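You operate a simulated robot arm through the tools that you are given. There is no shell and no other tool.

The job below is to be done with a simulated robot arm. You get a single attempt, and the scene is never put back.

Task
Lay the wet long card on the white rack drawer in place of the teal painting.
Fine: the painting goes on the grey mat; keep the card level; push the drawer in and open the vent. Where these are worked on the way, their far stop is far enough and under half their travel is too little: white rack drawer.

The check looks at the end state, three seconds after you hand in, the way a careful person would. Anything else that was tipped, shoved, dropped, spilled or broken makes it a failure.

Robot
A 6-joint arm with a two-finger gripper, fixed in place. Base frame: the origin is on the floor under the middle of its stand, x ahead of it, y to its left, z up. Lengths are in cm, angles in rad, forces in N, time in s.
It reaches about 157.2 cm from its shoulder. Its first joint turns from -2.897 to 2.897 rad. Payload 2.45 kg.
The tool frame sits at the grasp point between the pads (the TCP): z along the fingers, y along the line on which they close. The tips reach 2 cm beyond it. The gripper opens to 14 cm; its body begins 16.8 cm behind the TCP.
Orientation is told as [roll, pitch, yaw] about the base's x, y, z axes, in that order, counted from this pose: with the fingers straight down and closing along the base's y, the tool's x points along the base's -x, its y along +y and its z along -z.

Tools
- The arm moves only by the tool send_rows. Its argument "targets" is a list of rows, each a list of 7 numbers: the turn, a rotation vector about the base's x, y, z in rad, then the shift along the base's x, y, z in cm, then the opening, from 0 (shut) to 1 (fully open). In form: [[wx, wy, wz, x, y, z, claw], ...]. A call has 1 to 20 rows; each row is the pose to reach, as a shift and turn from the pose commanded when the call began. A row lasts 0.2 s, in which the tool goes at most 5 cm and 0.15 rad; a call with a longer step from one row to the next is refused whole, and so is a gripper value outside its range. Where a pose cannot be reached the arm comes as near as it can. A force on the tool above 90 N (or 10 N above the force at the start of the call, whichever is more), or a blocked arm, ends the call early, and 0.2 s more pass. The fingers move at their own pace (about 4.5 cm/s each) and stop on an object; they squeeze with about 24 N. The grip force told is the motor's: it shows also when the fingers shut on nothing. Time passes only in rows, and 0.2 s behind the last, so rows that repeat a pose let the fingers close. The reply holds the time, the measured pose of the TCP, the force on the tool along the base axes, the opening and the grip force, in the units named above and with some noise, with the torque about the TCP (base axes, N m) and any sound that the robot's microphone picked up.
- Cameras (640 x 400 px; columns grow to the right, rows downward): "scene" is fixed at [5.9, 49.73, 148.3]; the picture's right is [-0.18, -0.98, 0.00], its down [-0.39, 0.07, -0.92] and it looks along [0.90, -0.16, -0.40] (base axes); focal length 317 px, centre (320, 200). "wrist" rides on the gripper at [7.8, 1.1, -20.9] in the tool frame; the picture's right is [-0.14, 0.99, 0.00], its down [-0.92, -0.13, -0.37] and it looks along [-0.37, -0.05, 0.93] (tool axes); focal length 280 px, centre (320, 200). There is no depth. A picture from a camera that has moved, and an enlarged one, comes with that camera's place and axes in the base frame and with its lens. The place of the scene camera against the robot may be out by one fixed shift of up to 1.2 cm in any direction.
- grab_frame(camera): a new picture of that camera. It takes no simulated time.
- enlarge(camera, box): a new picture of the part [left, top, right, bottom] of that camera's present view, enlarged. It takes no simulated time.
- close_job(): hands the job in; it is judged then, once.

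Nothing tells you positions but the pictures and the camera data. Unless the task says otherwise, let go and move clear before handing in.

The tools are called after "Emit:" as a command line: name --pt "numbers of a row" for each row, then --argument value for the rest, lists and objects as JSON in quotes. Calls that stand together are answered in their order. send_rows: Moves the arm, as the interface text tells. Its arguments: {"type":"object","properties":{"targets":{"type":"array"}},"required":["targets"]} The other tools are called the same way: grab_frame (camera) takes a picture; enlarge (camera, box) takes an enlarged picture of a part of a camera's view; close_job () hands the job in.

At the start:

```text
clock: 0.0
tool_pos: [58.3, 37.11, 134.99]
tcp_rot: [0.001, 0.001, 0.001]
contact_force: [-0.5, 0.5, 0.1]
wrist_torque: [0.02, 0.04, -0.03]
opening: 14.0
grip_force: 0.0
```

scene: 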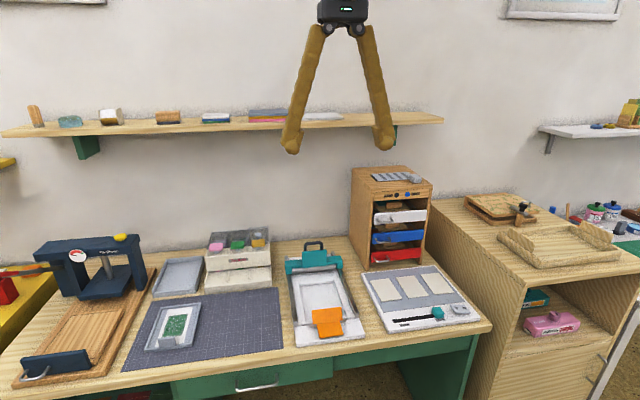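
wrist: 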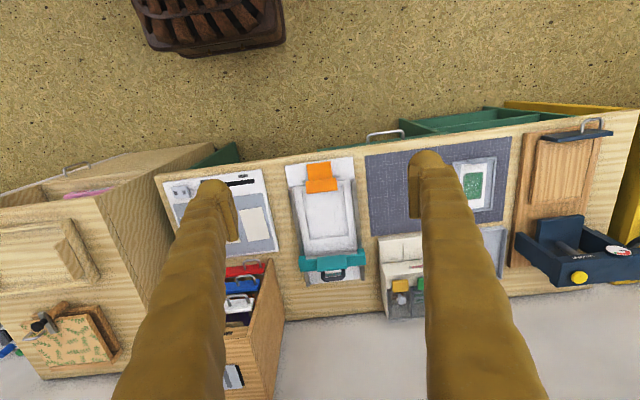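

I see a workbench with a printing press, a mat, a printing frame, a small wooden cabinet with white/blue/red drawers, and a side cabinet. I'll enlarge several areas to find the wet long card, the teal painting, the grey mat and the vent.

Emit:
enlarge --camera "scene" --box '[330, 150, 490, 250]'

Emit:
enlarge --camera "scene" --box '[340, 240, 500, 340]'

Emit:
enlarge --camera "scene" --box '[100, 230, 300, 355]'

Emit:
enlarge --camera "scene" --box '[260, 230, 400, 350]'

Emit:
enlarge --camera "scene" --box '[440, 90, 640, 280]'

Emit:
enlarge --camera "scene" --box '[0, 230, 160, 400]'

Emit:
enlarge --camera "wrist" --box '[150, 140, 370, 280]'

Emit:
enlarge --camera "wrist" --box '[360, 90, 640, 320]'

```text
4.00 times, centred on (410, 200) of scene
camera zoom: at [5.9, 49.73, 148.3], right [-0.18, -0.98, 0.0], down [-0.39, 0.07, -0.92], along [0.9, -0.16, -0.4], focal length 1268 px, centre (-40, 200)
```

zoom: 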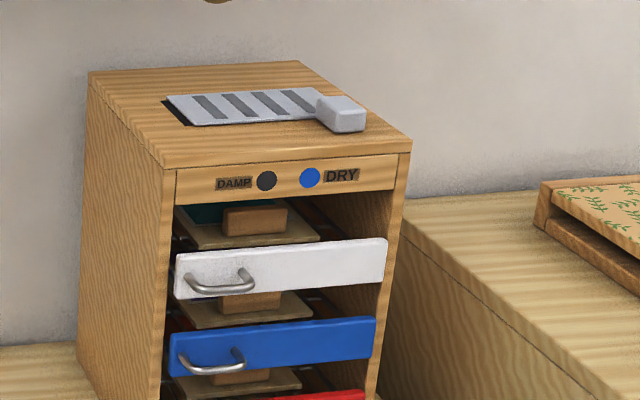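

```text
4.00 times, centred on (420, 290) of scene
camera zoom: at [5.9, 49.73, 148.3], right [-0.18, -0.98, 0.0], down [-0.39, 0.07, -0.92], along [0.9, -0.16, -0.4], focal length 1268 px, centre (-80, -160)
```

zoom: 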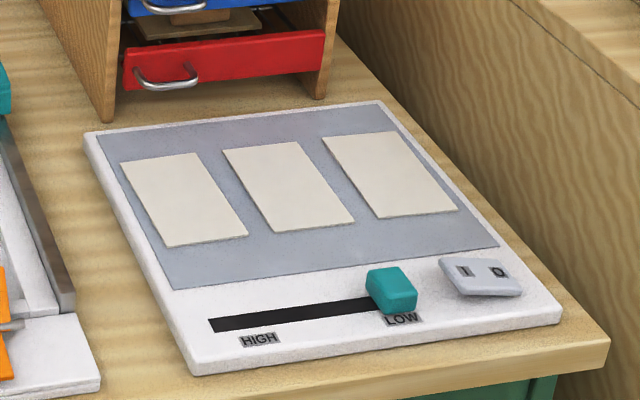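

```text
3.20 times, centred on (200, 292) of scene
camera zoom: at [5.9, 49.73, 148.3], right [-0.18, -0.98, 0.0], down [-0.39, 0.07, -0.92], along [0.9, -0.16, -0.4], focal length 1014 px, centre (704, -96)
```

zoom: 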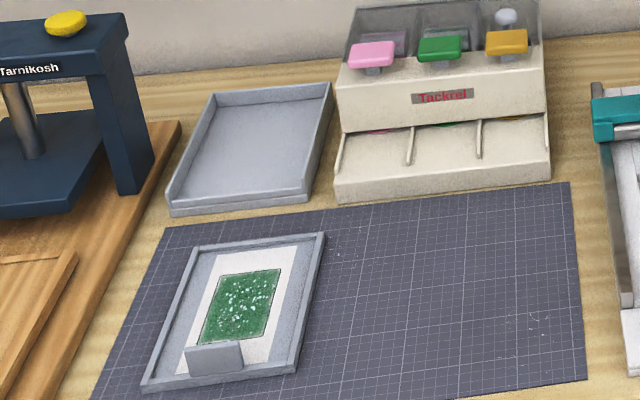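

```text
3.33 times, centred on (330, 290) of scene
camera zoom: at [5.9, 49.73, 148.3], right [-0.18, -0.98, 0.0], down [-0.39, 0.07, -0.92], along [0.9, -0.16, -0.4], focal length 1056 px, centre (287, -100)
```

zoom: 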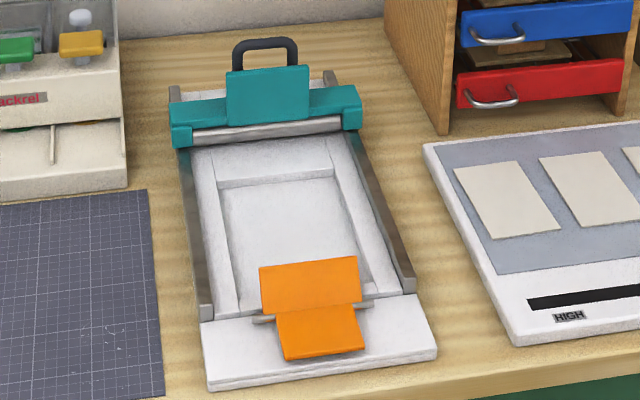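

```text
2.11 times, centred on (540, 185) of scene
camera zoom: at [5.9, 49.73, 148.3], right [-0.18, -0.98, 0.0], down [-0.39, 0.07, -0.92], along [0.9, -0.16, -0.4], focal length 667 px, centre (-143, 232)
```

zoom: 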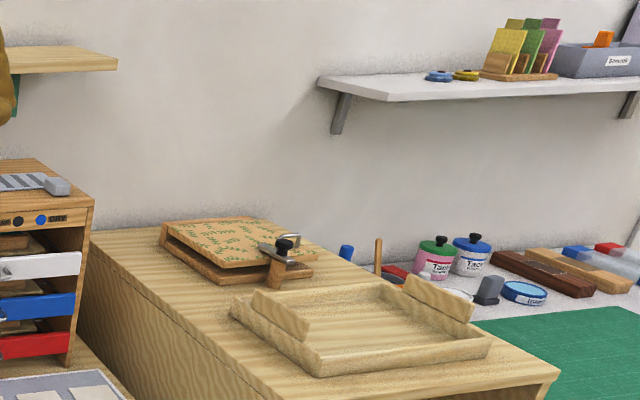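

```text
2.35 times, centred on (80, 315) of scene
camera zoom: at [5.9, 49.73, 148.3], right [-0.18, -0.98, 0.0], down [-0.39, 0.07, -0.92], along [0.9, -0.16, -0.4], focal length 746 px, centre (885, -71)
```

zoom: 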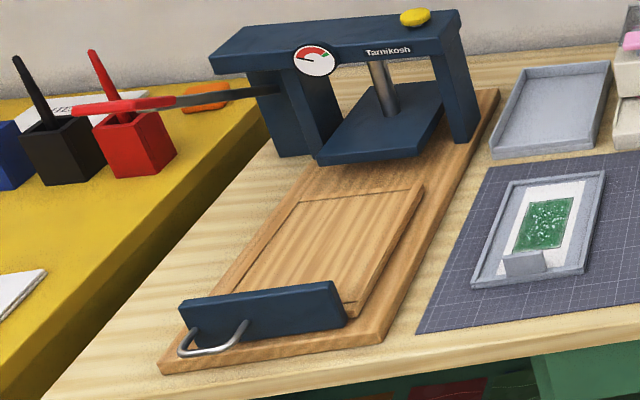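

```text
2.86 times, centred on (260, 210) of wrist
camera zoom: at [50.54, 38.23, 155.8], right [0.14, 0.99, 0.0], down [0.92, -0.13, 0.37], along [0.37, -0.05, -0.93], focal length 801 px, centre (491, 171)
```

zoom: 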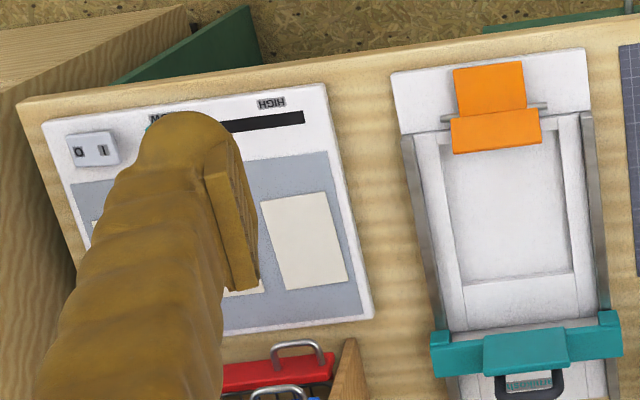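

```text
1.74 times, centred on (500, 205) of wrist
camera zoom: at [50.54, 38.23, 155.8], right [0.14, 0.99, 0.0], down [0.92, -0.13, 0.37], along [0.37, -0.05, -0.93], focal length 488 px, centre (7, 191)
```

zoom: 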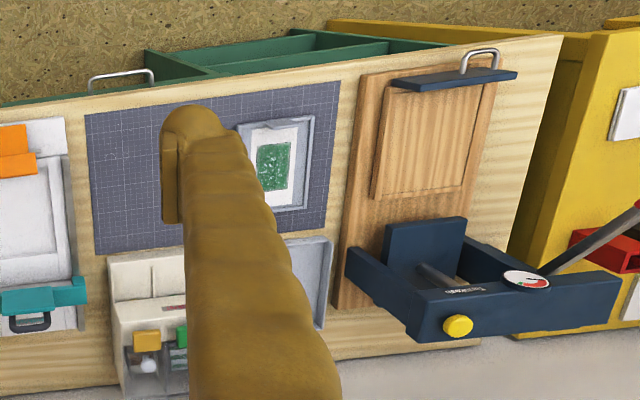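

The bench top is at about z≈75, with the grey cutting mat spanning roughly x 71–98, y 48–90. A tray holding the green-painted card sits on the mat's left end. I'll bring the wrist camera over the card first to see how it can be held.

Emit:
send_rows --pt "0 0 0 1 3.5 -2 1" --pt "0 0 0 2 7 -4 1" --pt "0 0 0 3 10.5 -6 1" --pt "0 0 0 4 14 -8 1" --pt "0 0 0 5 17.5 -10 1" --pt "0 0 0 6 21 -12 1" --pt "0 0 0 7 24.5 -14 1" --pt "0 0 0 8 28 -16 1" --pt "0 0 0 9 31.5 -18 1" --pt "0 0 0 10 35 -20 1" --pt "0 0 0 11 38.5 -22 1" --pt "0 0 0 12 42 -24 1" --pt "0 0 0 13 42 -27 1" --pt "0 0 0 13 42 -30 1"

```text
clock: 3.0
tool_pos: [71.43, 79.18, 105.11]
tcp_rot: [-0.001, -0.001, 0.002]
contact_force: [0.7, -0.2, -0.1]
wrist_torque: [-0.03, -0.03, 0.03]
opening: 14.02
grip_force: 0.1
```

The arm is over the left end of the mat. I'll take wrist pictures of the card tray.

Emit:
grab_frame --camera "wrist"

Emit:
enlarge --camera "wrist" --box '[200, 0, 440, 250]'

Emit:
grab_frame --camera "scene"

```text
taken
camera wrist: at [63.56, 80.31, 125.88], right [0.14, 0.99, 0.0], down [0.92, -0.13, 0.37], along [0.37, -0.05, -0.93], focal length 280 px, centre (320, 200)
```

wrist: 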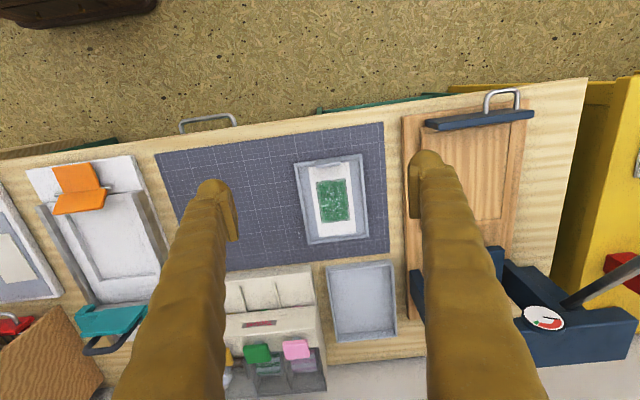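

```text
1.60 times, centred on (320, 125) of wrist
camera zoom: at [63.56, 80.31, 125.88], right [0.14, 0.99, 0.0], down [0.92, -0.13, 0.37], along [0.37, -0.05, -0.93], focal length 449 px, centre (320, 320)
```

zoom: 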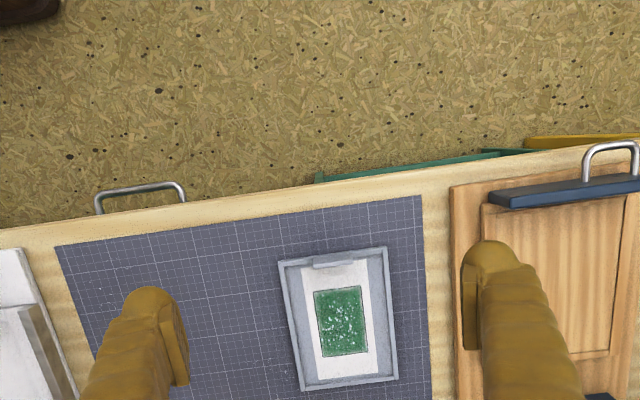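

```text
taken
```

scene: 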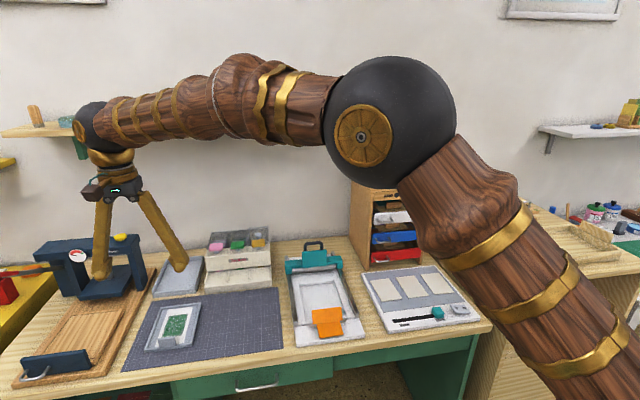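

The card lies in a shallow grey tray with a raised tab at its near end. I'll get closer for a better look at it.

Emit:
send_rows --pt "0 0 0 -1 0 -4 1" --pt "0 0 0 -2 0 -8 1" --pt "0 0 0 -3 0 -12 1" --pt "0 0 0 -4 0 -15 1"

Emit:
enlarge --camera "wrist" --box '[220, 80, 440, 290]'

```text
clock: 4.0
tool_pos: [67.44, 79.2, 90.02]
tcp_rot: [0.0, 0.0, 0.0]
contact_force: [-0.5, -0.6, 0.5]
wrist_torque: [0.01, 0.01, 0.0]
opening: 14.03
grip_force: 0.1
```

```text
1.90 times, centred on (330, 185) of wrist
camera zoom: at [59.57, 80.29, 110.85], right [0.14, 0.99, 0.0], down [0.92, -0.13, 0.37], along [0.37, -0.05, -0.93], focal length 534 px, centre (301, 229)
```

zoom: 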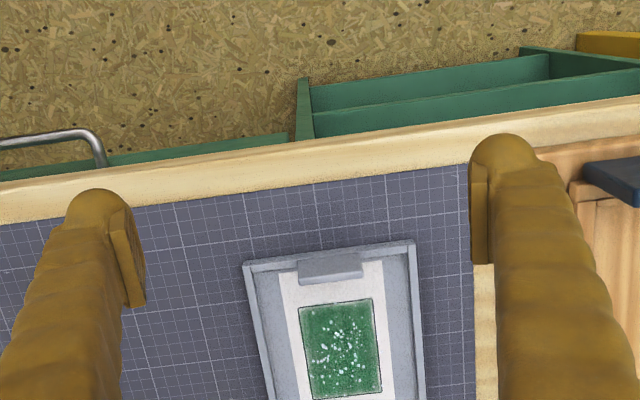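

I'll zoom in further on the tab end of the card.

Emit:
enlarge --camera "wrist" --box '[280, 190, 380, 260]'

Emit:
grab_frame --camera "wrist"

Emit:
enlarge --camera "scene" --box '[130, 290, 220, 360]'

```text
5.71 times, centred on (330, 225) of wrist
camera zoom: at [59.57, 80.29, 110.85], right [0.14, 0.99, 0.0], down [0.92, -0.13, 0.37], along [0.37, -0.05, -0.93], focal length 1602 px, centre (263, 57)
```

zoom: 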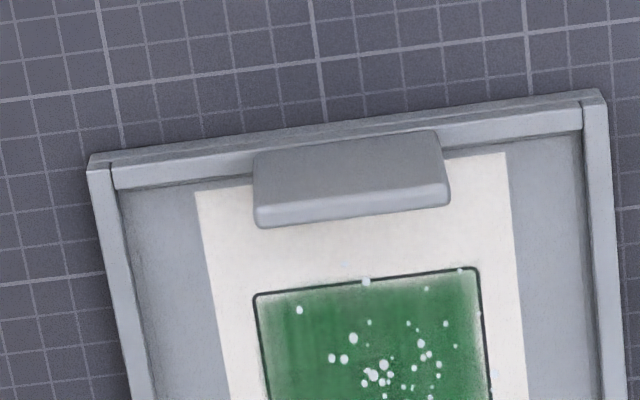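

```text
taken
camera wrist: at [59.57, 80.29, 110.85], right [0.14, 0.99, 0.0], down [0.92, -0.13, 0.37], along [0.37, -0.05, -0.93], focal length 280 px, centre (320, 200)
```

wrist: 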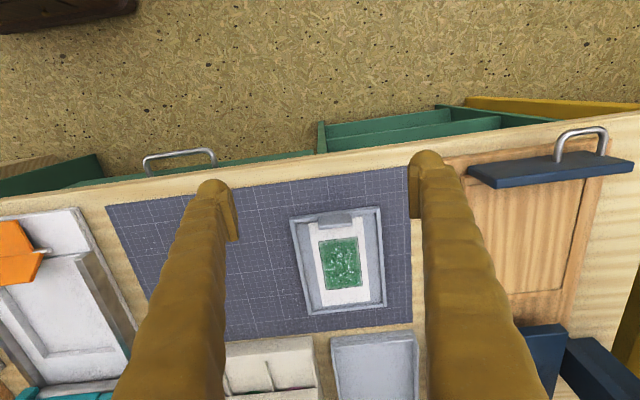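

```text
5.71 times, centred on (175, 325) of scene
camera zoom: at [5.9, 49.73, 148.3], right [-0.18, -0.98, 0.0], down [-0.39, 0.07, -0.92], along [0.9, -0.16, -0.4], focal length 1811 px, centre (1149, -514)
```

zoom: 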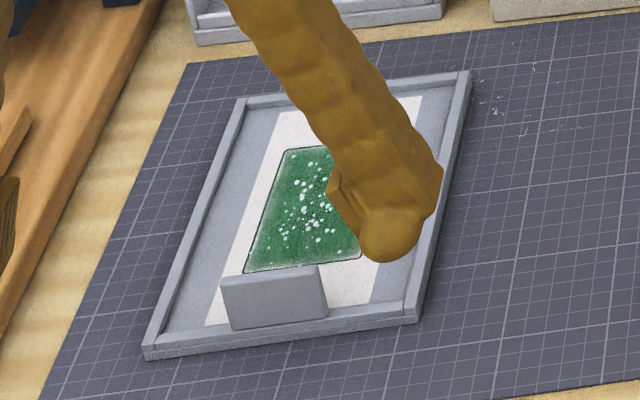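

The card lies loose on a carrier tray with a grip tab at its near end, so I plan to carry it by that tab. The rack is at roughly x≥101.5, y −7 to 14.5, with its top near z≈107. Next I'll look into it with the wrist camera pitched forward.

Emit:
send_rows --pt "0 0 0 0 0 4.5 1" --pt "0 0 0 0 0 9 1" --pt "0 0 0 0 0 13.5 1" --pt "0 0 0 0 0 18 1" --pt "0 0 0 0 0 22 1" --pt "0 -0.06 0 0.5 -4.9 22 1" --pt "0 -0.12 0 1 -9.8 22 1" --pt "0 -0.18 0 1.5 -14.7 22 1" --pt "0 -0.24 0 2 -19.6 22 1" --pt "0 -0.3 0 2.5 -24.5 22 1" --pt "0 -0.36 0 3 -29.4 22 1" --pt "0 -0.42 0 3.5 -34.3 22 1" --pt "0 -0.48 0 4 -39.2 22 1" --pt "0 -0.54 0 4.5 -44.1 22 1" --pt "0 -0.6 0 5 -49 22 1" --pt "0 -0.66 0 5.5 -53.9 22 1" --pt "0 -0.72 0 6 -58.8 22 1" --pt "0 -0.78 0 6.5 -63.7 22 1" --pt "0 -0.84 0 7 -68.6 22 1" --pt "0 -0.9 0 7.5 -73 22 1"

Emit:
grab_frame --camera "wrist"

Emit:
grab_frame --camera "scene"

```text
clock: 8.2
tool_pos: [74.63, 5.89, 111.79]
tcp_rot: [0.063, -0.893, -0.083]
contact_force: [1.2, -0.3, 0.9]
wrist_torque: [-0.13, 0.18, 0.07]
opening: 14.0
grip_force: 0.1
```

```text
taken
camera wrist: at [53.46, 7.52, 118.74], right [0.12, 0.98, 0.15], down [0.28, -0.17, 0.94], along [0.95, -0.07, -0.3], focal length 280 px, centre (320, 200)
```

wrist: 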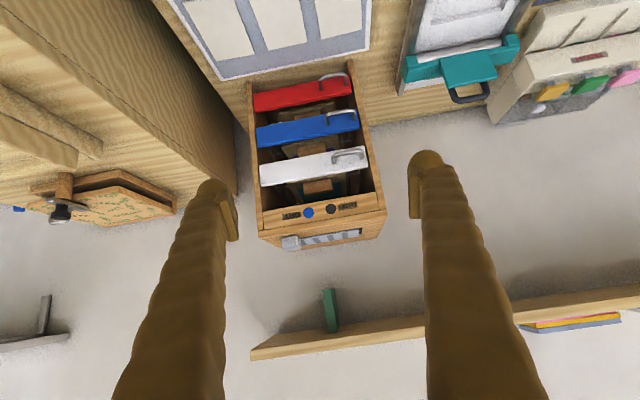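

```text
taken
```

scene: 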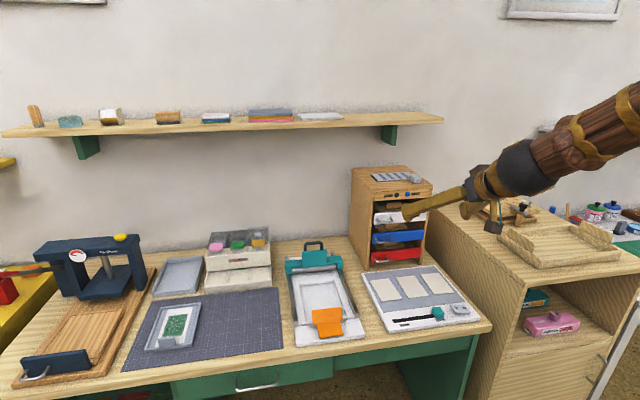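

The wrist camera now sees the rack, though upside down in this pose. I'll enlarge it.

Emit:
enlarge --camera "wrist" --box '[235, 60, 395, 255]'

Emit:
enlarge --camera "wrist" --box '[250, 130, 390, 255]'

Emit:
enlarge --camera "scene" --box '[345, 160, 435, 225]'

Emit:
send_rows --pt "0 0 0 0 0 0 1" --pt "0 0 0 0 0 0 1"

```text
2.05 times, centred on (315, 158) of wrist
camera zoom: at [53.46, 7.52, 118.74], right [0.12, 0.98, 0.15], down [0.28, -0.17, 0.94], along [0.95, -0.07, -0.3], focal length 575 px, centre (330, 287)
```

zoom: 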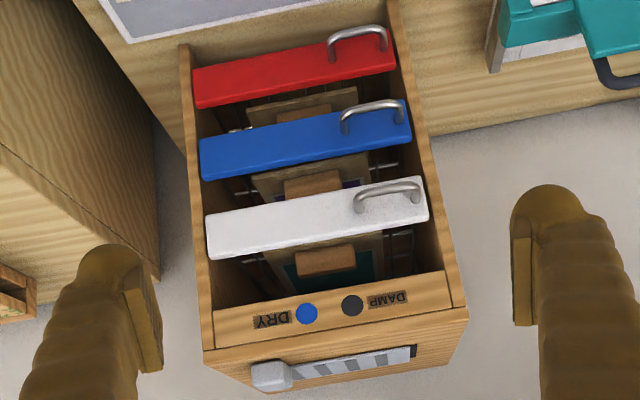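

```text
3.20 times, centred on (320, 192) of wrist
camera zoom: at [53.46, 7.52, 118.74], right [0.12, 0.98, 0.15], down [0.28, -0.17, 0.94], along [0.95, -0.07, -0.3], focal length 897 px, centre (320, 224)
```

zoom: 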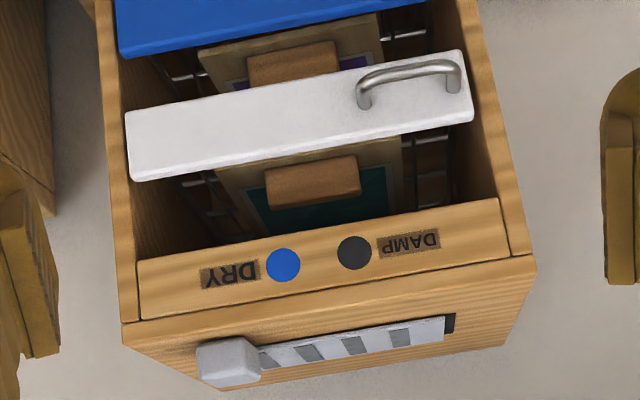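

```text
6.15 times, centred on (390, 192) of scene
camera zoom: at [5.9, 49.73, 148.3], right [-0.18, -0.98, 0.0], down [-0.39, 0.07, -0.92], along [0.9, -0.16, -0.4], focal length 1950 px, centre (-111, 246)
```

zoom: 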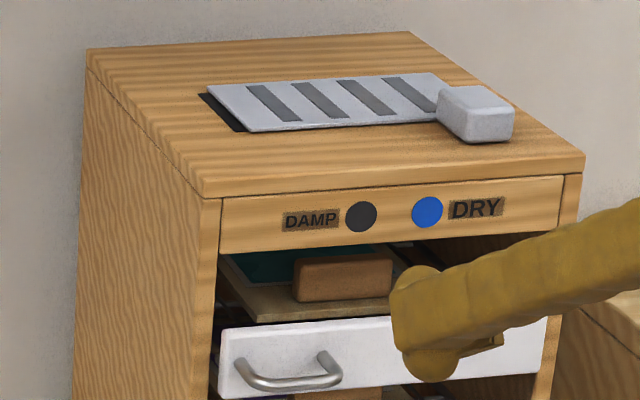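

```text
clock: 8.8
tool_pos: [74.71, 6.02, 111.99]
tcp_rot: [0.001, -0.9, 0.001]
contact_force: [-0.6, 0.2, 0.6]
wrist_torque: [-0.02, 0.01, 0.0]
opening: 14.0
grip_force: 0.1
```

The teal painting sits on a board with a wooden block at its front, on a wire floor behind the white drawer front. The vent is a slotted slider on top with a grey knob at its right end, and a wall shelf overhangs at z≈128. I'll move nearer for detail.

Emit:
send_rows --pt "0 0 0 3 -0.5 -2 1" --pt "0 0 0 6 -1 -4 1" --pt "0 0 0 9 -1 -6 1" --pt "0 0 0 12 -1 -8 1" --pt "0 0 0 12 -1 -8 1"

Emit:
grab_frame --camera "wrist"

Emit:
enlarge --camera "wrist" --box '[230, 100, 410, 220]'

Emit:
enlarge --camera "wrist" --box '[220, 180, 420, 300]'

```text
clock: 10.0
tool_pos: [86.78, 5.14, 103.74]
tcp_rot: [-0.001, -0.9, 0.001]
contact_force: [-0.5, 0.6, -0.5]
wrist_torque: [0.0, -0.02, 0.02]
opening: 14.0
grip_force: 0.1
```

```text
taken
camera wrist: at [65.54, 6.26, 110.6], right [0.09, 0.99, 0.11], down [0.28, -0.13, 0.95], along [0.96, -0.05, -0.29], focal length 280 px, centre (320, 200)
```

wrist: 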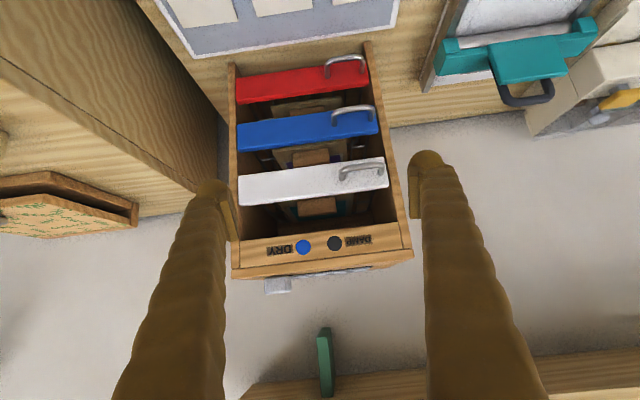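

```text
3.33 times, centred on (320, 160) of wrist
camera zoom: at [65.54, 6.26, 110.6], right [0.09, 0.99, 0.11], down [0.28, -0.13, 0.95], along [0.96, -0.05, -0.29], focal length 935 px, centre (320, 333)
```

zoom: 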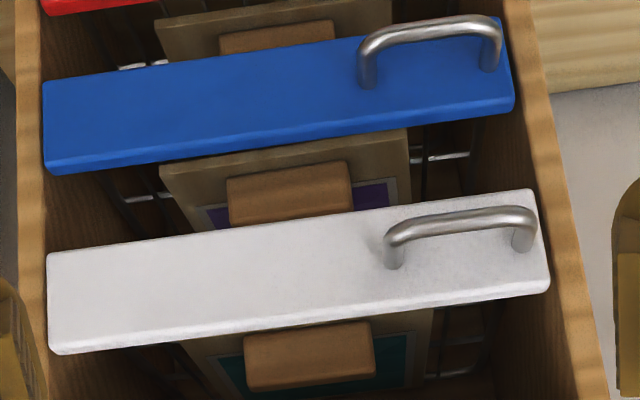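

```text
3.20 times, centred on (320, 240) of wrist
camera zoom: at [65.54, 6.26, 110.6], right [0.09, 0.99, 0.11], down [0.28, -0.13, 0.95], along [0.96, -0.05, -0.29], focal length 897 px, centre (320, 72)
```

zoom: 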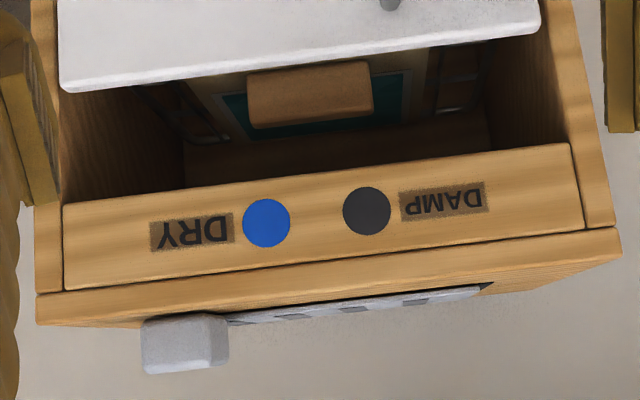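

The handle bar of the white drawer is at about (98.7, 10.4, 96.9), horizontal, about 5 cm long. I'll level the gripper to point at the rack and then roll it so the fingers close vertically on the bar.

Emit:
send_rows --pt "0 -0.1342 0 -3 1 -1.4 1" --pt "0 -0.2684 0 -6 2 -2.8 1" --pt "0 -0.4026 0 -9 3 -4.2 1" --pt "0 -0.5368 0 -12 4 -5.6 1" --pt "0 -0.671 0 -14 5.3 -6.8 1" --pt "0 -0.671 0 -14 5.3 -6.8 1"

Emit:
send_rows --pt "0.143 0 0 0 0 0 1" --pt "0.286 0 0 0 0 0 0.9" --pt "0.429 0 0 0 0 0 0.8" --pt "0.572 0 0 0 0 0 0.7" --pt "0.715 0 0 0 0 0 0.6" --pt "0.858 0 0 0 0 0 0.5" --pt "1.001 0 0 0 0 0 0.4" --pt "1.144 0 0 0 0 0 0.36" --pt "1.287 0 0 0 0 0 0.36" --pt "1.43 0 0 0 0 0 0.36" --pt "1.5708 0 0 0 0 0 0.36" --pt "1.5708 0 0 0 0 0 0.36"

Emit:
grab_frame --camera "wrist"

Emit:
grab_frame --camera "scene"

```text
clock: 11.4
tool_pos: [78.97, 12.13, 100.87]
tcp_rot: [-1.397, -1.478, 1.387]
contact_force: [0.6, 1.4, -0.6]
wrist_torque: [0.02, 0.0, -0.04]
opening: 14.02
grip_force: 0.1
out of reach, approached as far as the arm can: row 2, 3, 4, 5, 6
```

```text
clock: 14.0
tool_pos: [79.01, 12.04, 100.71]
tcp_rot: [-1.385, -1.477, 1.377]
contact_force: [-0.2, 0.4, -0.8]
wrist_torque: [0.02, 0.0, 0.0]
opening: 5.02
grip_force: 0.1
out of reach, approached as far as the arm can: row 1, 2, 3, 4, 5, 6, 7, 8, 9, 10, 11, 12
```

```text
taken
camera wrist: at [57.93, 12.71, 93.12], right [0.01, 1.0, 0.05], down [-0.35, -0.04, 0.93], along [0.94, -0.03, 0.35], focal length 280 px, centre (320, 200)
```

wrist: 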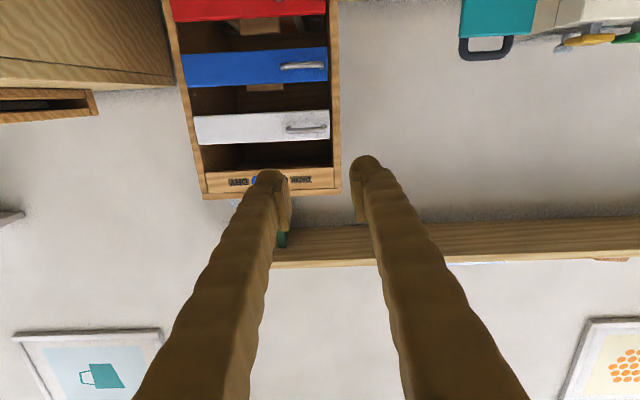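

```text
taken
```

scene: 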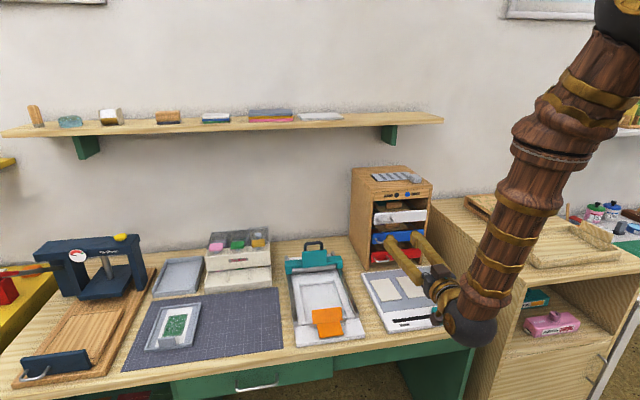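

The requested retracted pose was out of reach, so the arm stopped at (79, 12, 100.8) without rolling. I'll test with a zero row where the command base now stands.

Emit:
send_rows --pt "0 0 0 0 0 0 0.36"

```text
clock: 14.4
tool_pos: [79.0, 12.13, 100.68]
tcp_rot: [-1.386, -1.479, 1.377]
contact_force: [0.0, -0.8, -0.1]
wrist_torque: [0.01, -0.01, 0.02]
opening: 5.04
grip_force: 0.1
```

The command base follows the reached pose, and the gripper is already pointing horizontally at the rack. I'll move forward and into line with the handle, where there is more reach, then roll.

Emit:
send_rows --pt "0 0 0 3 -0.6 -1.2 0.36" --pt "0 0 0 6 -1.2 -2.4 0.36" --pt "0 0 0 9 -1.7 -3.6 0.36" --pt "0 0 0 11 -1.7 -3.6 0.36" --pt "0.14 0 0 11 -1.7 -3.6 0.36" --pt "0.28 0 0 11 -1.7 -3.6 0.36" --pt "0.28 0 0 11 -1.7 -3.6 0.36"

```text
clock: 16.0
tool_pos: [90.52, 12.75, 98.36]
tcp_rot: [-1.171, -1.502, 1.14]
contact_force: [-0.3, 0.5, -0.1]
wrist_torque: [-0.02, 0.0, 0.0]
opening: 5.02
grip_force: 0.0
out of reach, approached as far as the arm can: row 1, 2, 3, 4, 5, 6, 7
```

Still limited; I'll look at the arm's shape to see which joint is at its limit.

Emit:
grab_frame --camera "scene"

Emit:
grab_frame --camera "wrist"

```text
taken
```

scene: 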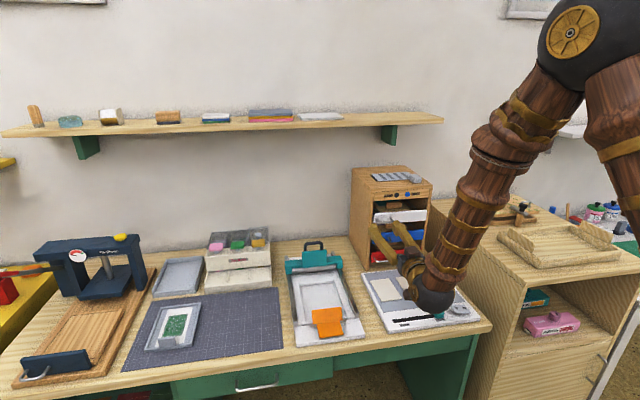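

```text
taken
camera wrist: at [69.48, 14.17, 90.99], right [0.03, 1.0, 0.08], down [-0.35, -0.06, 0.94], along [0.94, -0.06, 0.34], focal length 280 px, centre (320, 200)
```

wrist: 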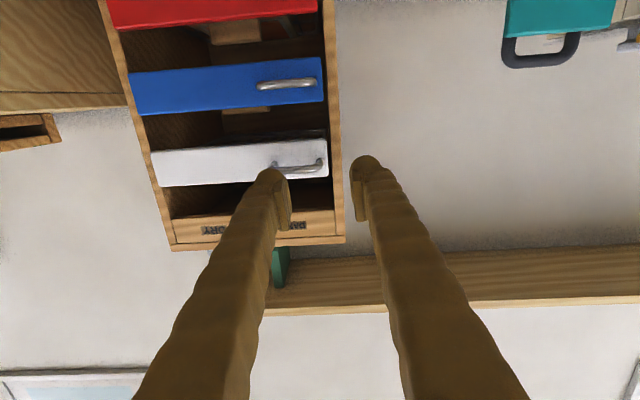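

The forearm comes steeply down and the +roll direction seems blocked by a wrist limit. I'll test the opposite roll direction with a small motion, still clear of the rack.

Emit:
send_rows --pt "-0.14 0 0 0 0 0 0.36" --pt "-0.28 0 0 0 0 0 0.36" --pt "-0.28 0 0 0 0 0 0.36"

```text
clock: 16.8
tool_pos: [90.46, 12.8, 98.43]
tcp_rot: [-1.522, -1.225, 1.486]
contact_force: [0.0, -0.4, 0.7]
wrist_torque: [-0.01, 0.0, -0.02]
opening: 5.04
grip_force: 0.1
```

Negative roll works freely. I'll roll the rest of the way so the fingers close vertically, and line up on the handle's height and side position.

Emit:
send_rows --pt "-0.14 0 0 0 -0.5 -0.3 0.36" --pt "-0.28 0 0 0 -1 -0.6 0.36" --pt "-0.42 0 0 0 -1.5 -0.9 0.36" --pt "-0.56 0 0 0 -2 -1.2 0.36" --pt "-0.7 0 0 0 -2.4 -1.5 0.36" --pt "-0.84 0 0 0 -2.4 -1.5 0.36" --pt "-0.98 0 0 0 -2.4 -1.5 0.36" --pt "-1.12 0 0 0 -2.4 -1.5 0.36" --pt "-1.26 0 0 0 -2.4 -1.5 0.36" --pt "-1.29 0 0 0 -2.4 -1.5 0.36" --pt "-1.29 0 0 0 -2.4 -1.5 0.36"

Emit:
grab_frame --camera "wrist"

Emit:
grab_frame --camera "scene"

```text
clock: 19.2
tool_pos: [90.33, 11.69, 96.89]
tcp_rot: [-1.602, 0.062, 1.522]
contact_force: [-0.9, 0.1, 0.0]
wrist_torque: [-0.03, -0.01, 0.01]
opening: 5.04
grip_force: 0.0
out of reach, approached as far as the arm can: row 4, 5, 6, 7, 8, 9, 10, 11
```

```text
taken
camera wrist: at [69.02, 4.95, 95.52], right [0.03, 0.08, -1.0], down [-0.33, 0.94, 0.06], along [0.94, 0.32, 0.06], focal length 280 px, centre (320, 200)
```

wrist: 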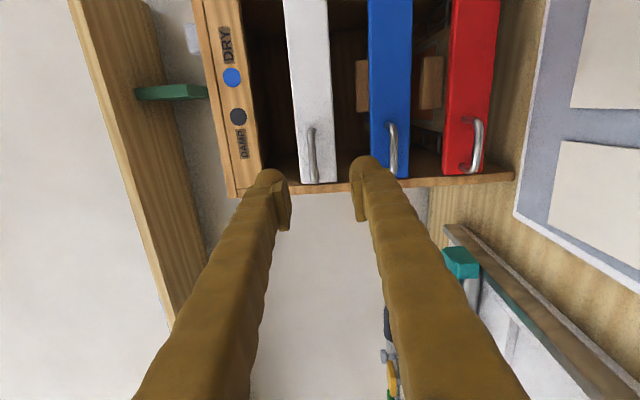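

```text
taken
```

scene: 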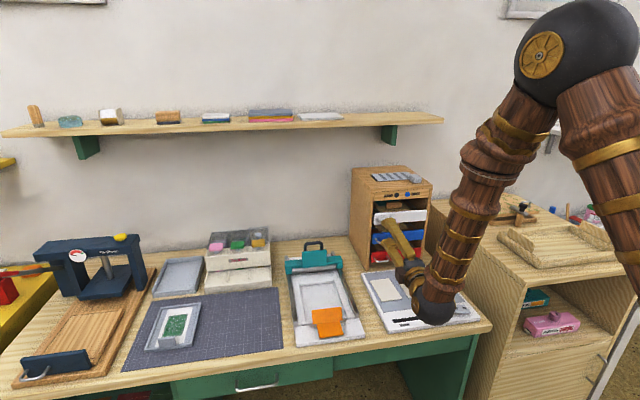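

The fingers now close vertically and the hand must stay yawed slightly to the right because of a wrist limit, which is fine for gripping the bar. I'll enlarge to refine the handle position.

Emit:
enlarge --camera "wrist" --box '[270, 80, 430, 200]'

Emit:
enlarge --camera "scene" --box '[350, 180, 450, 280]'

```text
3.33 times, centred on (350, 140) of wrist
camera zoom: at [69.02, 4.95, 95.52], right [0.03, 0.08, -1.0], down [-0.33, 0.94, 0.06], along [0.94, 0.32, 0.06], focal length 935 px, centre (220, 400)
```

zoom: 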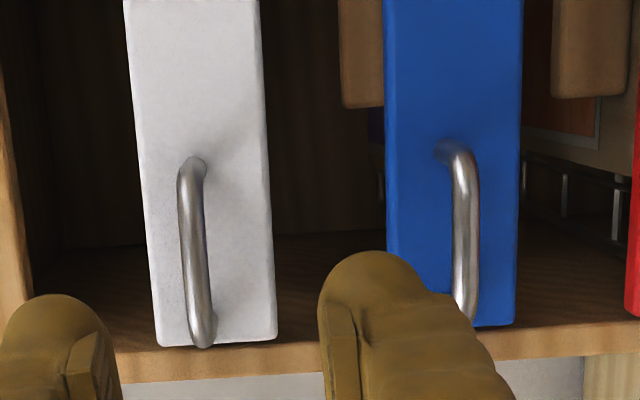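

```text
4.00 times, centred on (400, 230) of scene
camera zoom: at [5.9, 49.73, 148.3], right [-0.18, -0.98, 0.0], down [-0.39, 0.07, -0.92], along [0.9, -0.16, -0.4], focal length 1268 px, centre (0, 80)
```

zoom: 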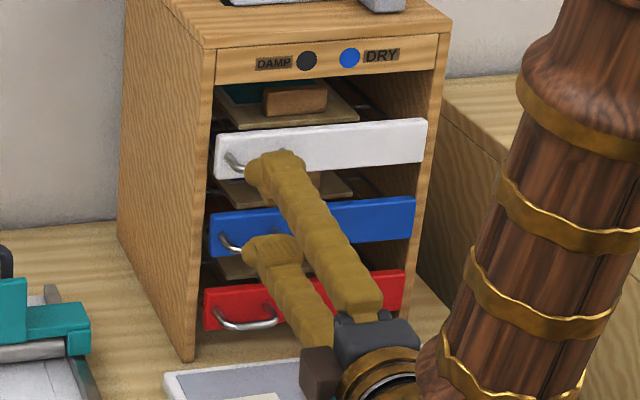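

Using only the wrist views, the bar comes out at about (96.7, 10.0, 97.7), with the drawer front spanning z 95.5–99.5. I'll yaw a little, align, and advance slowly around the bar.

Emit:
send_rows --pt "0 0 -0.05 0 -0.8 0.4 0.36" --pt "0 0 -0.1 0 -1.6 0.8 0.36" --pt "0 0 -0.12 1.5 -1.6 0.8 0.36" --pt "0 0 -0.12 3 -1.6 0.8 0.36" --pt "0 0 -0.12 4 -1.6 0.8 0.36" --pt "0 0 -0.12 4 -1.6 0.8 0.36"

Emit:
grab_frame --camera "wrist"

Emit:
enlarge --camera "wrist" --box '[250, 100, 410, 220]'

Emit:
enlarge --camera "scene" --box '[350, 180, 450, 280]'

```text
clock: 20.6
tool_pos: [94.04, 10.1, 97.73]
tcp_rot: [-1.602, 0.061, 1.423]
contact_force: [0.1, -0.3, 0.7]
wrist_torque: [-0.01, 0.03, -0.03]
opening: 5.02
grip_force: 0.1
```

```text
taken
camera wrist: at [72.29, 5.41, 96.41], right [0.04, 0.07, -1.0], down [-0.23, 0.97, 0.06], along [0.97, 0.23, 0.06], focal length 280 px, centre (320, 200)
```

wrist: 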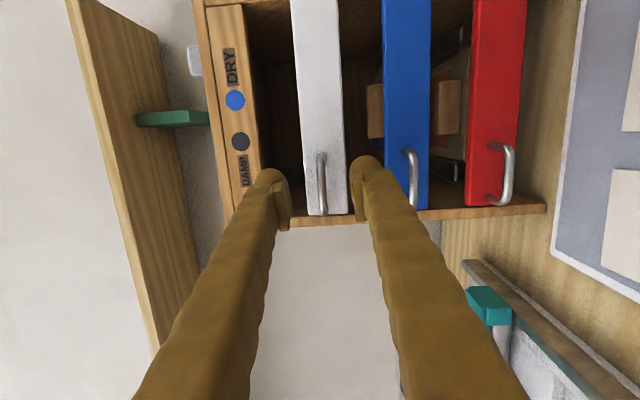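

```text
3.33 times, centred on (330, 160) of wrist
camera zoom: at [72.29, 5.41, 96.41], right [0.04, 0.07, -1.0], down [-0.23, 0.97, 0.06], along [0.97, 0.23, 0.06], focal length 935 px, centre (287, 333)
```

zoom: 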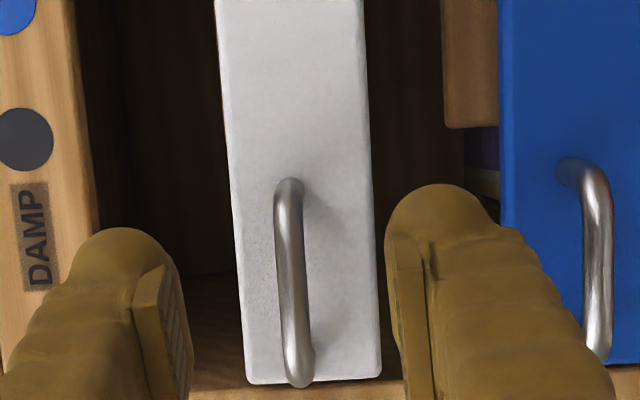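

```text
4.00 times, centred on (400, 230) of scene
camera zoom: at [5.9, 49.73, 148.3], right [-0.18, -0.98, 0.0], down [-0.39, 0.07, -0.92], along [0.9, -0.16, -0.4], focal length 1268 px, centre (0, 80)
```

zoom: 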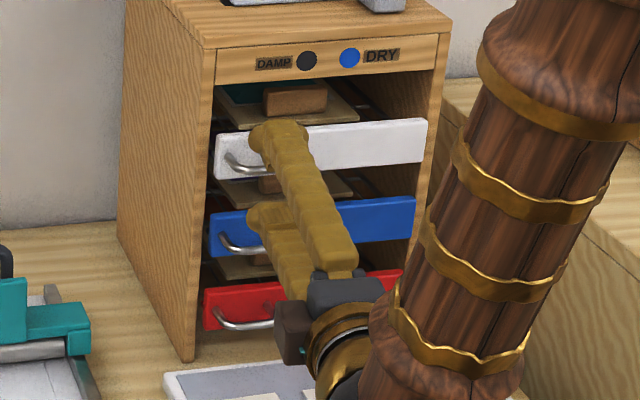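

The bar refines to (96.8, 9.95, 97.65) and the gripper is level with it. I'll advance 2 cm and close on the bar.

Emit:
send_rows --pt "0 0 0 1 0 0 0.36" --pt "0 0 0 2 0 0 0.36" --pt "0 0 0 2 0 0 0.36"

Emit:
send_rows --pt "0 0 0 0 0 0 0.25" --pt "0 0 0 0 0 0 0.15" --pt "0 0 0 0 0 0 0" --pt "0 0 0 0 0 0 0" --pt "0 0 0 0 0 0 0"

Emit:
enlarge --camera "wrist" --box '[250, 100, 410, 220]'

Emit:
enlarge --camera "scene" --box '[350, 180, 450, 280]'

```text
clock: 21.4
tool_pos: [96.21, 10.14, 97.71]
tcp_rot: [-1.603, 0.061, 1.424]
contact_force: [0.2, 0.4, -0.2]
wrist_torque: [0.01, -0.01, 0.02]
opening: 5.04
grip_force: 0.0
```

```text
clock: 22.6
tool_pos: [96.06, 10.13, 97.57]
tcp_rot: [-1.6, 0.063, 1.423]
contact_force: [-0.2, -1.2, -12.4]
wrist_torque: [0.89, 0.1, -0.05]
opening: 0.78
grip_force: 36.1
```

```text
3.33 times, centred on (330, 160) of wrist
camera zoom: at [74.29, 5.41, 96.33], right [0.04, 0.07, -1.0], down [-0.23, 0.97, 0.06], along [0.97, 0.23, 0.06], focal length 935 px, centre (287, 333)
```

zoom: 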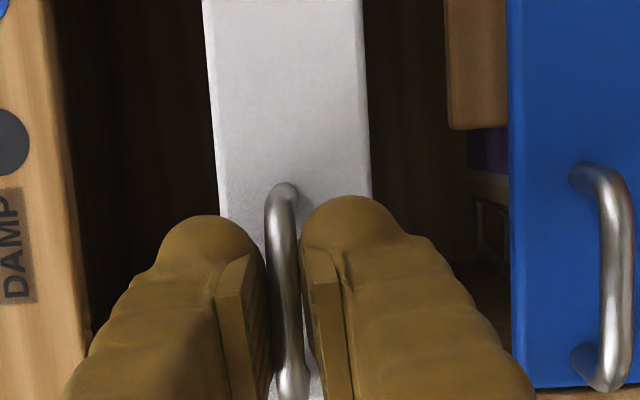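

```text
4.00 times, centred on (400, 230) of scene
camera zoom: at [5.9, 49.73, 148.3], right [-0.18, -0.98, 0.0], down [-0.39, 0.07, -0.92], along [0.9, -0.16, -0.4], focal length 1268 px, centre (0, 80)
```

zoom: 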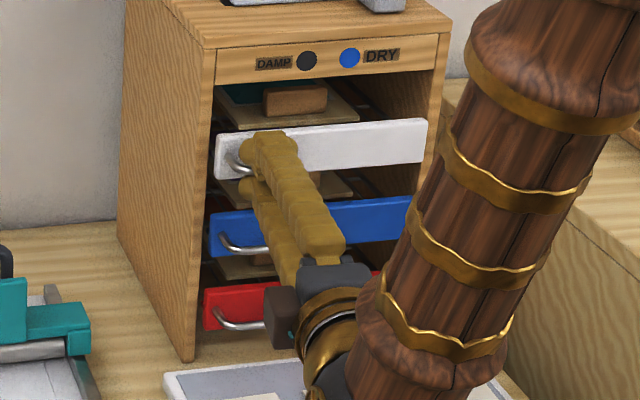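

The bar is held (opening 0.78 cm). I'll ease the height slightly to relieve the vertical load and start pulling the drawer out.

Emit:
send_rows --pt "0 0 0 0 0 -0.2 0" --pt "0 0 0 -0.7 0 -0.2 0" --pt "0 0 0 -1.5 0 -0.2 0" --pt "0 0 0 -2.5 0 -0.2 0" --pt "0 0 0 -3.5 0 -0.2 0" --pt "0 0 0 -4.5 0 -0.2 0"

Emit:
enlarge --camera "scene" --box '[340, 160, 460, 280]'

```text
clock: 24.0
tool_pos: [91.56, 10.05, 97.73]
tcp_rot: [-1.603, 0.06, 1.422]
contact_force: [1.2, -3.5, 8.5]
wrist_torque: [0.85, -0.11, -0.06]
opening: 0.76
grip_force: 35.5
```

```text
3.33 times, centred on (400, 220) of scene
camera zoom: at [5.9, 49.73, 148.3], right [-0.18, -0.98, 0.0], down [-0.39, 0.07, -0.92], along [0.9, -0.16, -0.4], focal length 1056 px, centre (53, 133)
```

zoom: 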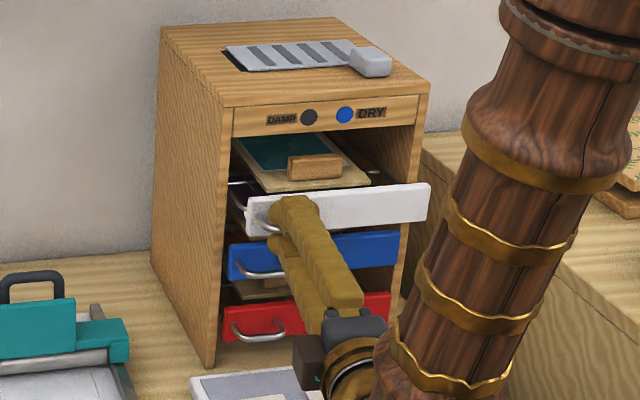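

The drawer slides out smoothly. I'll keep pulling toward its far stop.

Emit:
send_rows --pt "0 0 0 -1 0 0.1 0" --pt "0 0 0 -2 0 0.1 0" --pt "0 0 0 -3 0 0.1 0" --pt "0 0 0 -4 0 0.1 0" --pt "0 0 0 -5 0 0.1 0" --pt "0 0 0 -6 0 0.1 0"

Emit:
enlarge --camera "scene" --box '[340, 160, 460, 280]'

```text
clock: 25.4
tool_pos: [85.55, 10.12, 97.66]
tcp_rot: [-1.602, 0.059, 1.424]
contact_force: [0.1, -13.6, 13.1]
wrist_torque: [0.86, -0.11, -0.23]
opening: 0.79
grip_force: 35.8
```

```text
3.33 times, centred on (400, 220) of scene
camera zoom: at [5.9, 49.73, 148.3], right [-0.18, -0.98, 0.0], down [-0.39, 0.07, -0.92], along [0.9, -0.16, -0.4], focal length 1056 px, centre (53, 133)
```

zoom: 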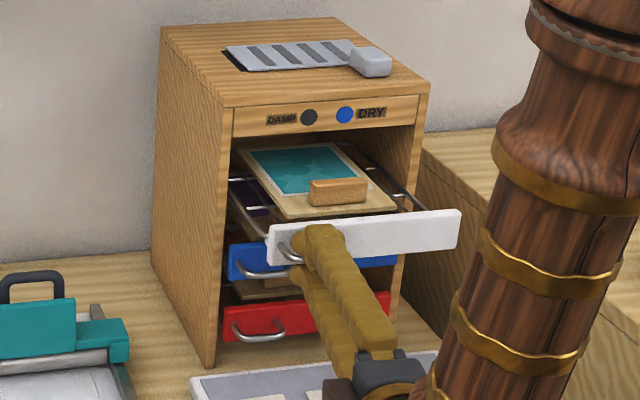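

About 10.5 cm out with a small side load building; I'll ease sideways a little while pulling further.

Emit:
send_rows --pt "0 0 0 -0.5 -0.2 0.15 0" --pt "0 0 0 -1.5 -0.25 0.15 0" --pt "0 0 0 -2.5 -0.3 0.15 0" --pt "0 0 0 -3.5 -0.35 0.15 0" --pt "0 0 0 -4.5 -0.4 0.15 0"

Emit:
enlarge --camera "scene" --box '[340, 160, 460, 280]'

```text
clock: 26.6
tool_pos: [81.25, 9.83, 97.61]
tcp_rot: [-1.6, 0.061, 1.423]
contact_force: [1.0, 25.3, -26.9]
wrist_torque: [1.03, 0.13, 0.26]
opening: 0.65
grip_force: 35.0
```

```text
3.33 times, centred on (400, 220) of scene
camera zoom: at [5.9, 49.73, 148.3], right [-0.18, -0.98, 0.0], down [-0.39, 0.07, -0.92], along [0.9, -0.16, -0.4], focal length 1056 px, centre (53, 133)
```

zoom: 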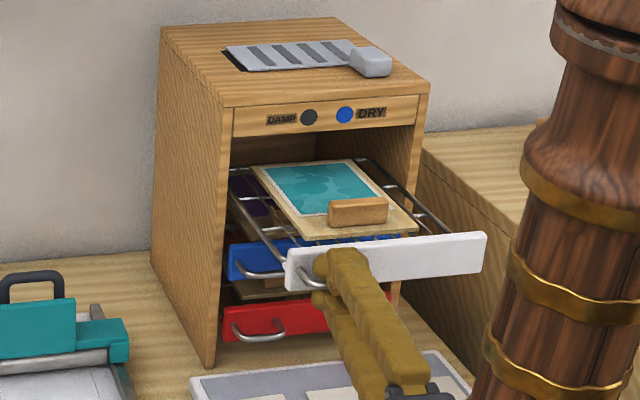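

I over-corrected sideways; I'll ease that and continue pulling toward the stop.

Emit:
send_rows --pt "0 0 0 0 0.25 -0.15 0" --pt "0 0 0 -1 0.25 -0.15 0" --pt "0 0 0 -2 0.25 -0.15 0" --pt "0 0 0 -3 0.25 -0.15 0"

Emit:
enlarge --camera "scene" --box '[340, 160, 460, 280]'

```text
clock: 27.6
tool_pos: [78.34, 10.0, 97.7]
tcp_rot: [-1.603, 0.061, 1.422]
contact_force: [0.6, -16.4, -8.9]
wrist_torque: [1.1, 0.03, -0.03]
opening: 0.6
grip_force: 34.3
out of reach, approached as far as the arm can: row 4
```

```text
3.33 times, centred on (400, 220) of scene
camera zoom: at [5.9, 49.73, 148.3], right [-0.18, -0.98, 0.0], down [-0.39, 0.07, -0.92], along [0.9, -0.16, -0.4], focal length 1056 px, centre (53, 133)
```

zoom: 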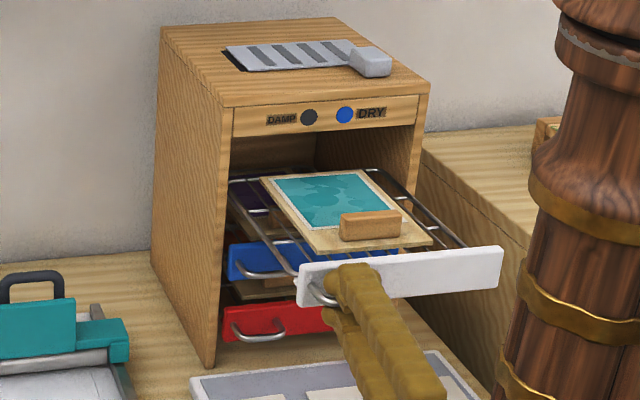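

The drawer is about 17.7 cm out and the arm is near its retract limit. I'll check how the bar sits in the grip.

Emit:
grab_frame --camera "wrist"

Emit:
enlarge --camera "wrist" --box '[250, 100, 410, 220]'

Emit:
enlarge --camera "scene" --box '[375, 195, 475, 260]'

```text
taken
camera wrist: at [56.64, 5.33, 96.29], right [0.04, 0.07, -1.0], down [-0.23, 0.97, 0.06], along [0.97, 0.23, 0.06], focal length 280 px, centre (320, 200)
```

wrist: 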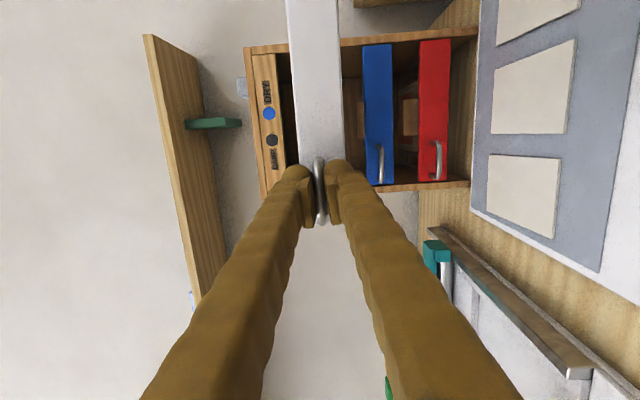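

```text
3.33 times, centred on (330, 160) of wrist
camera zoom: at [56.64, 5.33, 96.29], right [0.04, 0.07, -1.0], down [-0.23, 0.97, 0.06], along [0.97, 0.23, 0.06], focal length 935 px, centre (287, 333)
```

zoom: 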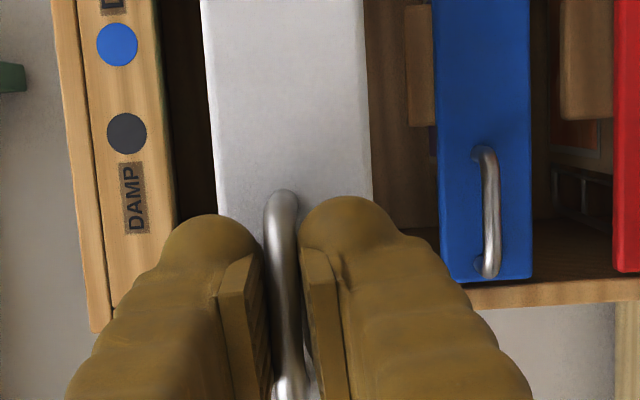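

```text
6.15 times, centred on (425, 228) of scene
camera zoom: at [5.9, 49.73, 148.3], right [-0.18, -0.98, 0.0], down [-0.39, 0.07, -0.92], along [0.9, -0.16, -0.4], focal length 1950 px, centre (-326, 31)
```

zoom: 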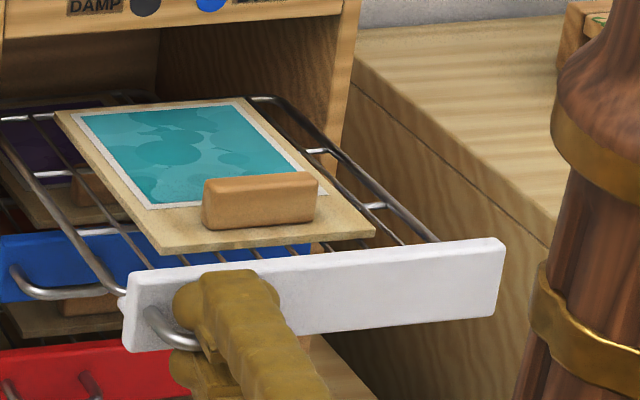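

The bar is still between the pads and the painting is now clear of the rack's front. I'll open the fingers and slip out sideways to the left, since straight back is at the reach limit.

Emit:
send_rows --pt "0 0 0 0 0 0 0.2" --pt "0 0 0 0 0 0 0.36" --pt "0 0 0 0 0 0 0.36" --pt "0 0 0 0 0 0 0.36"

Emit:
enlarge --camera "wrist" --box '[250, 100, 410, 220]'

```text
clock: 28.6
tool_pos: [78.5, 10.01, 97.67]
tcp_rot: [-1.601, 0.061, 1.423]
contact_force: [-0.1, 0.0, 0.2]
wrist_torque: [-0.02, 0.02, 0.01]
opening: 5.04
grip_force: 0.1
```

```text
3.33 times, centred on (330, 160) of wrist
camera zoom: at [56.66, 5.39, 96.28], right [0.04, 0.07, -1.0], down [-0.23, 0.97, 0.06], along [0.97, 0.23, 0.06], focal length 935 px, centre (287, 333)
```

zoom: 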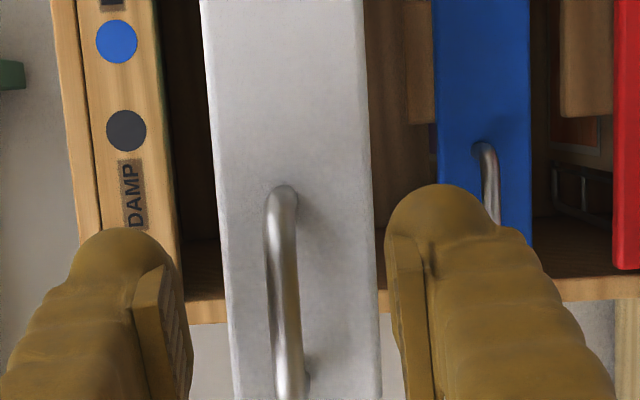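

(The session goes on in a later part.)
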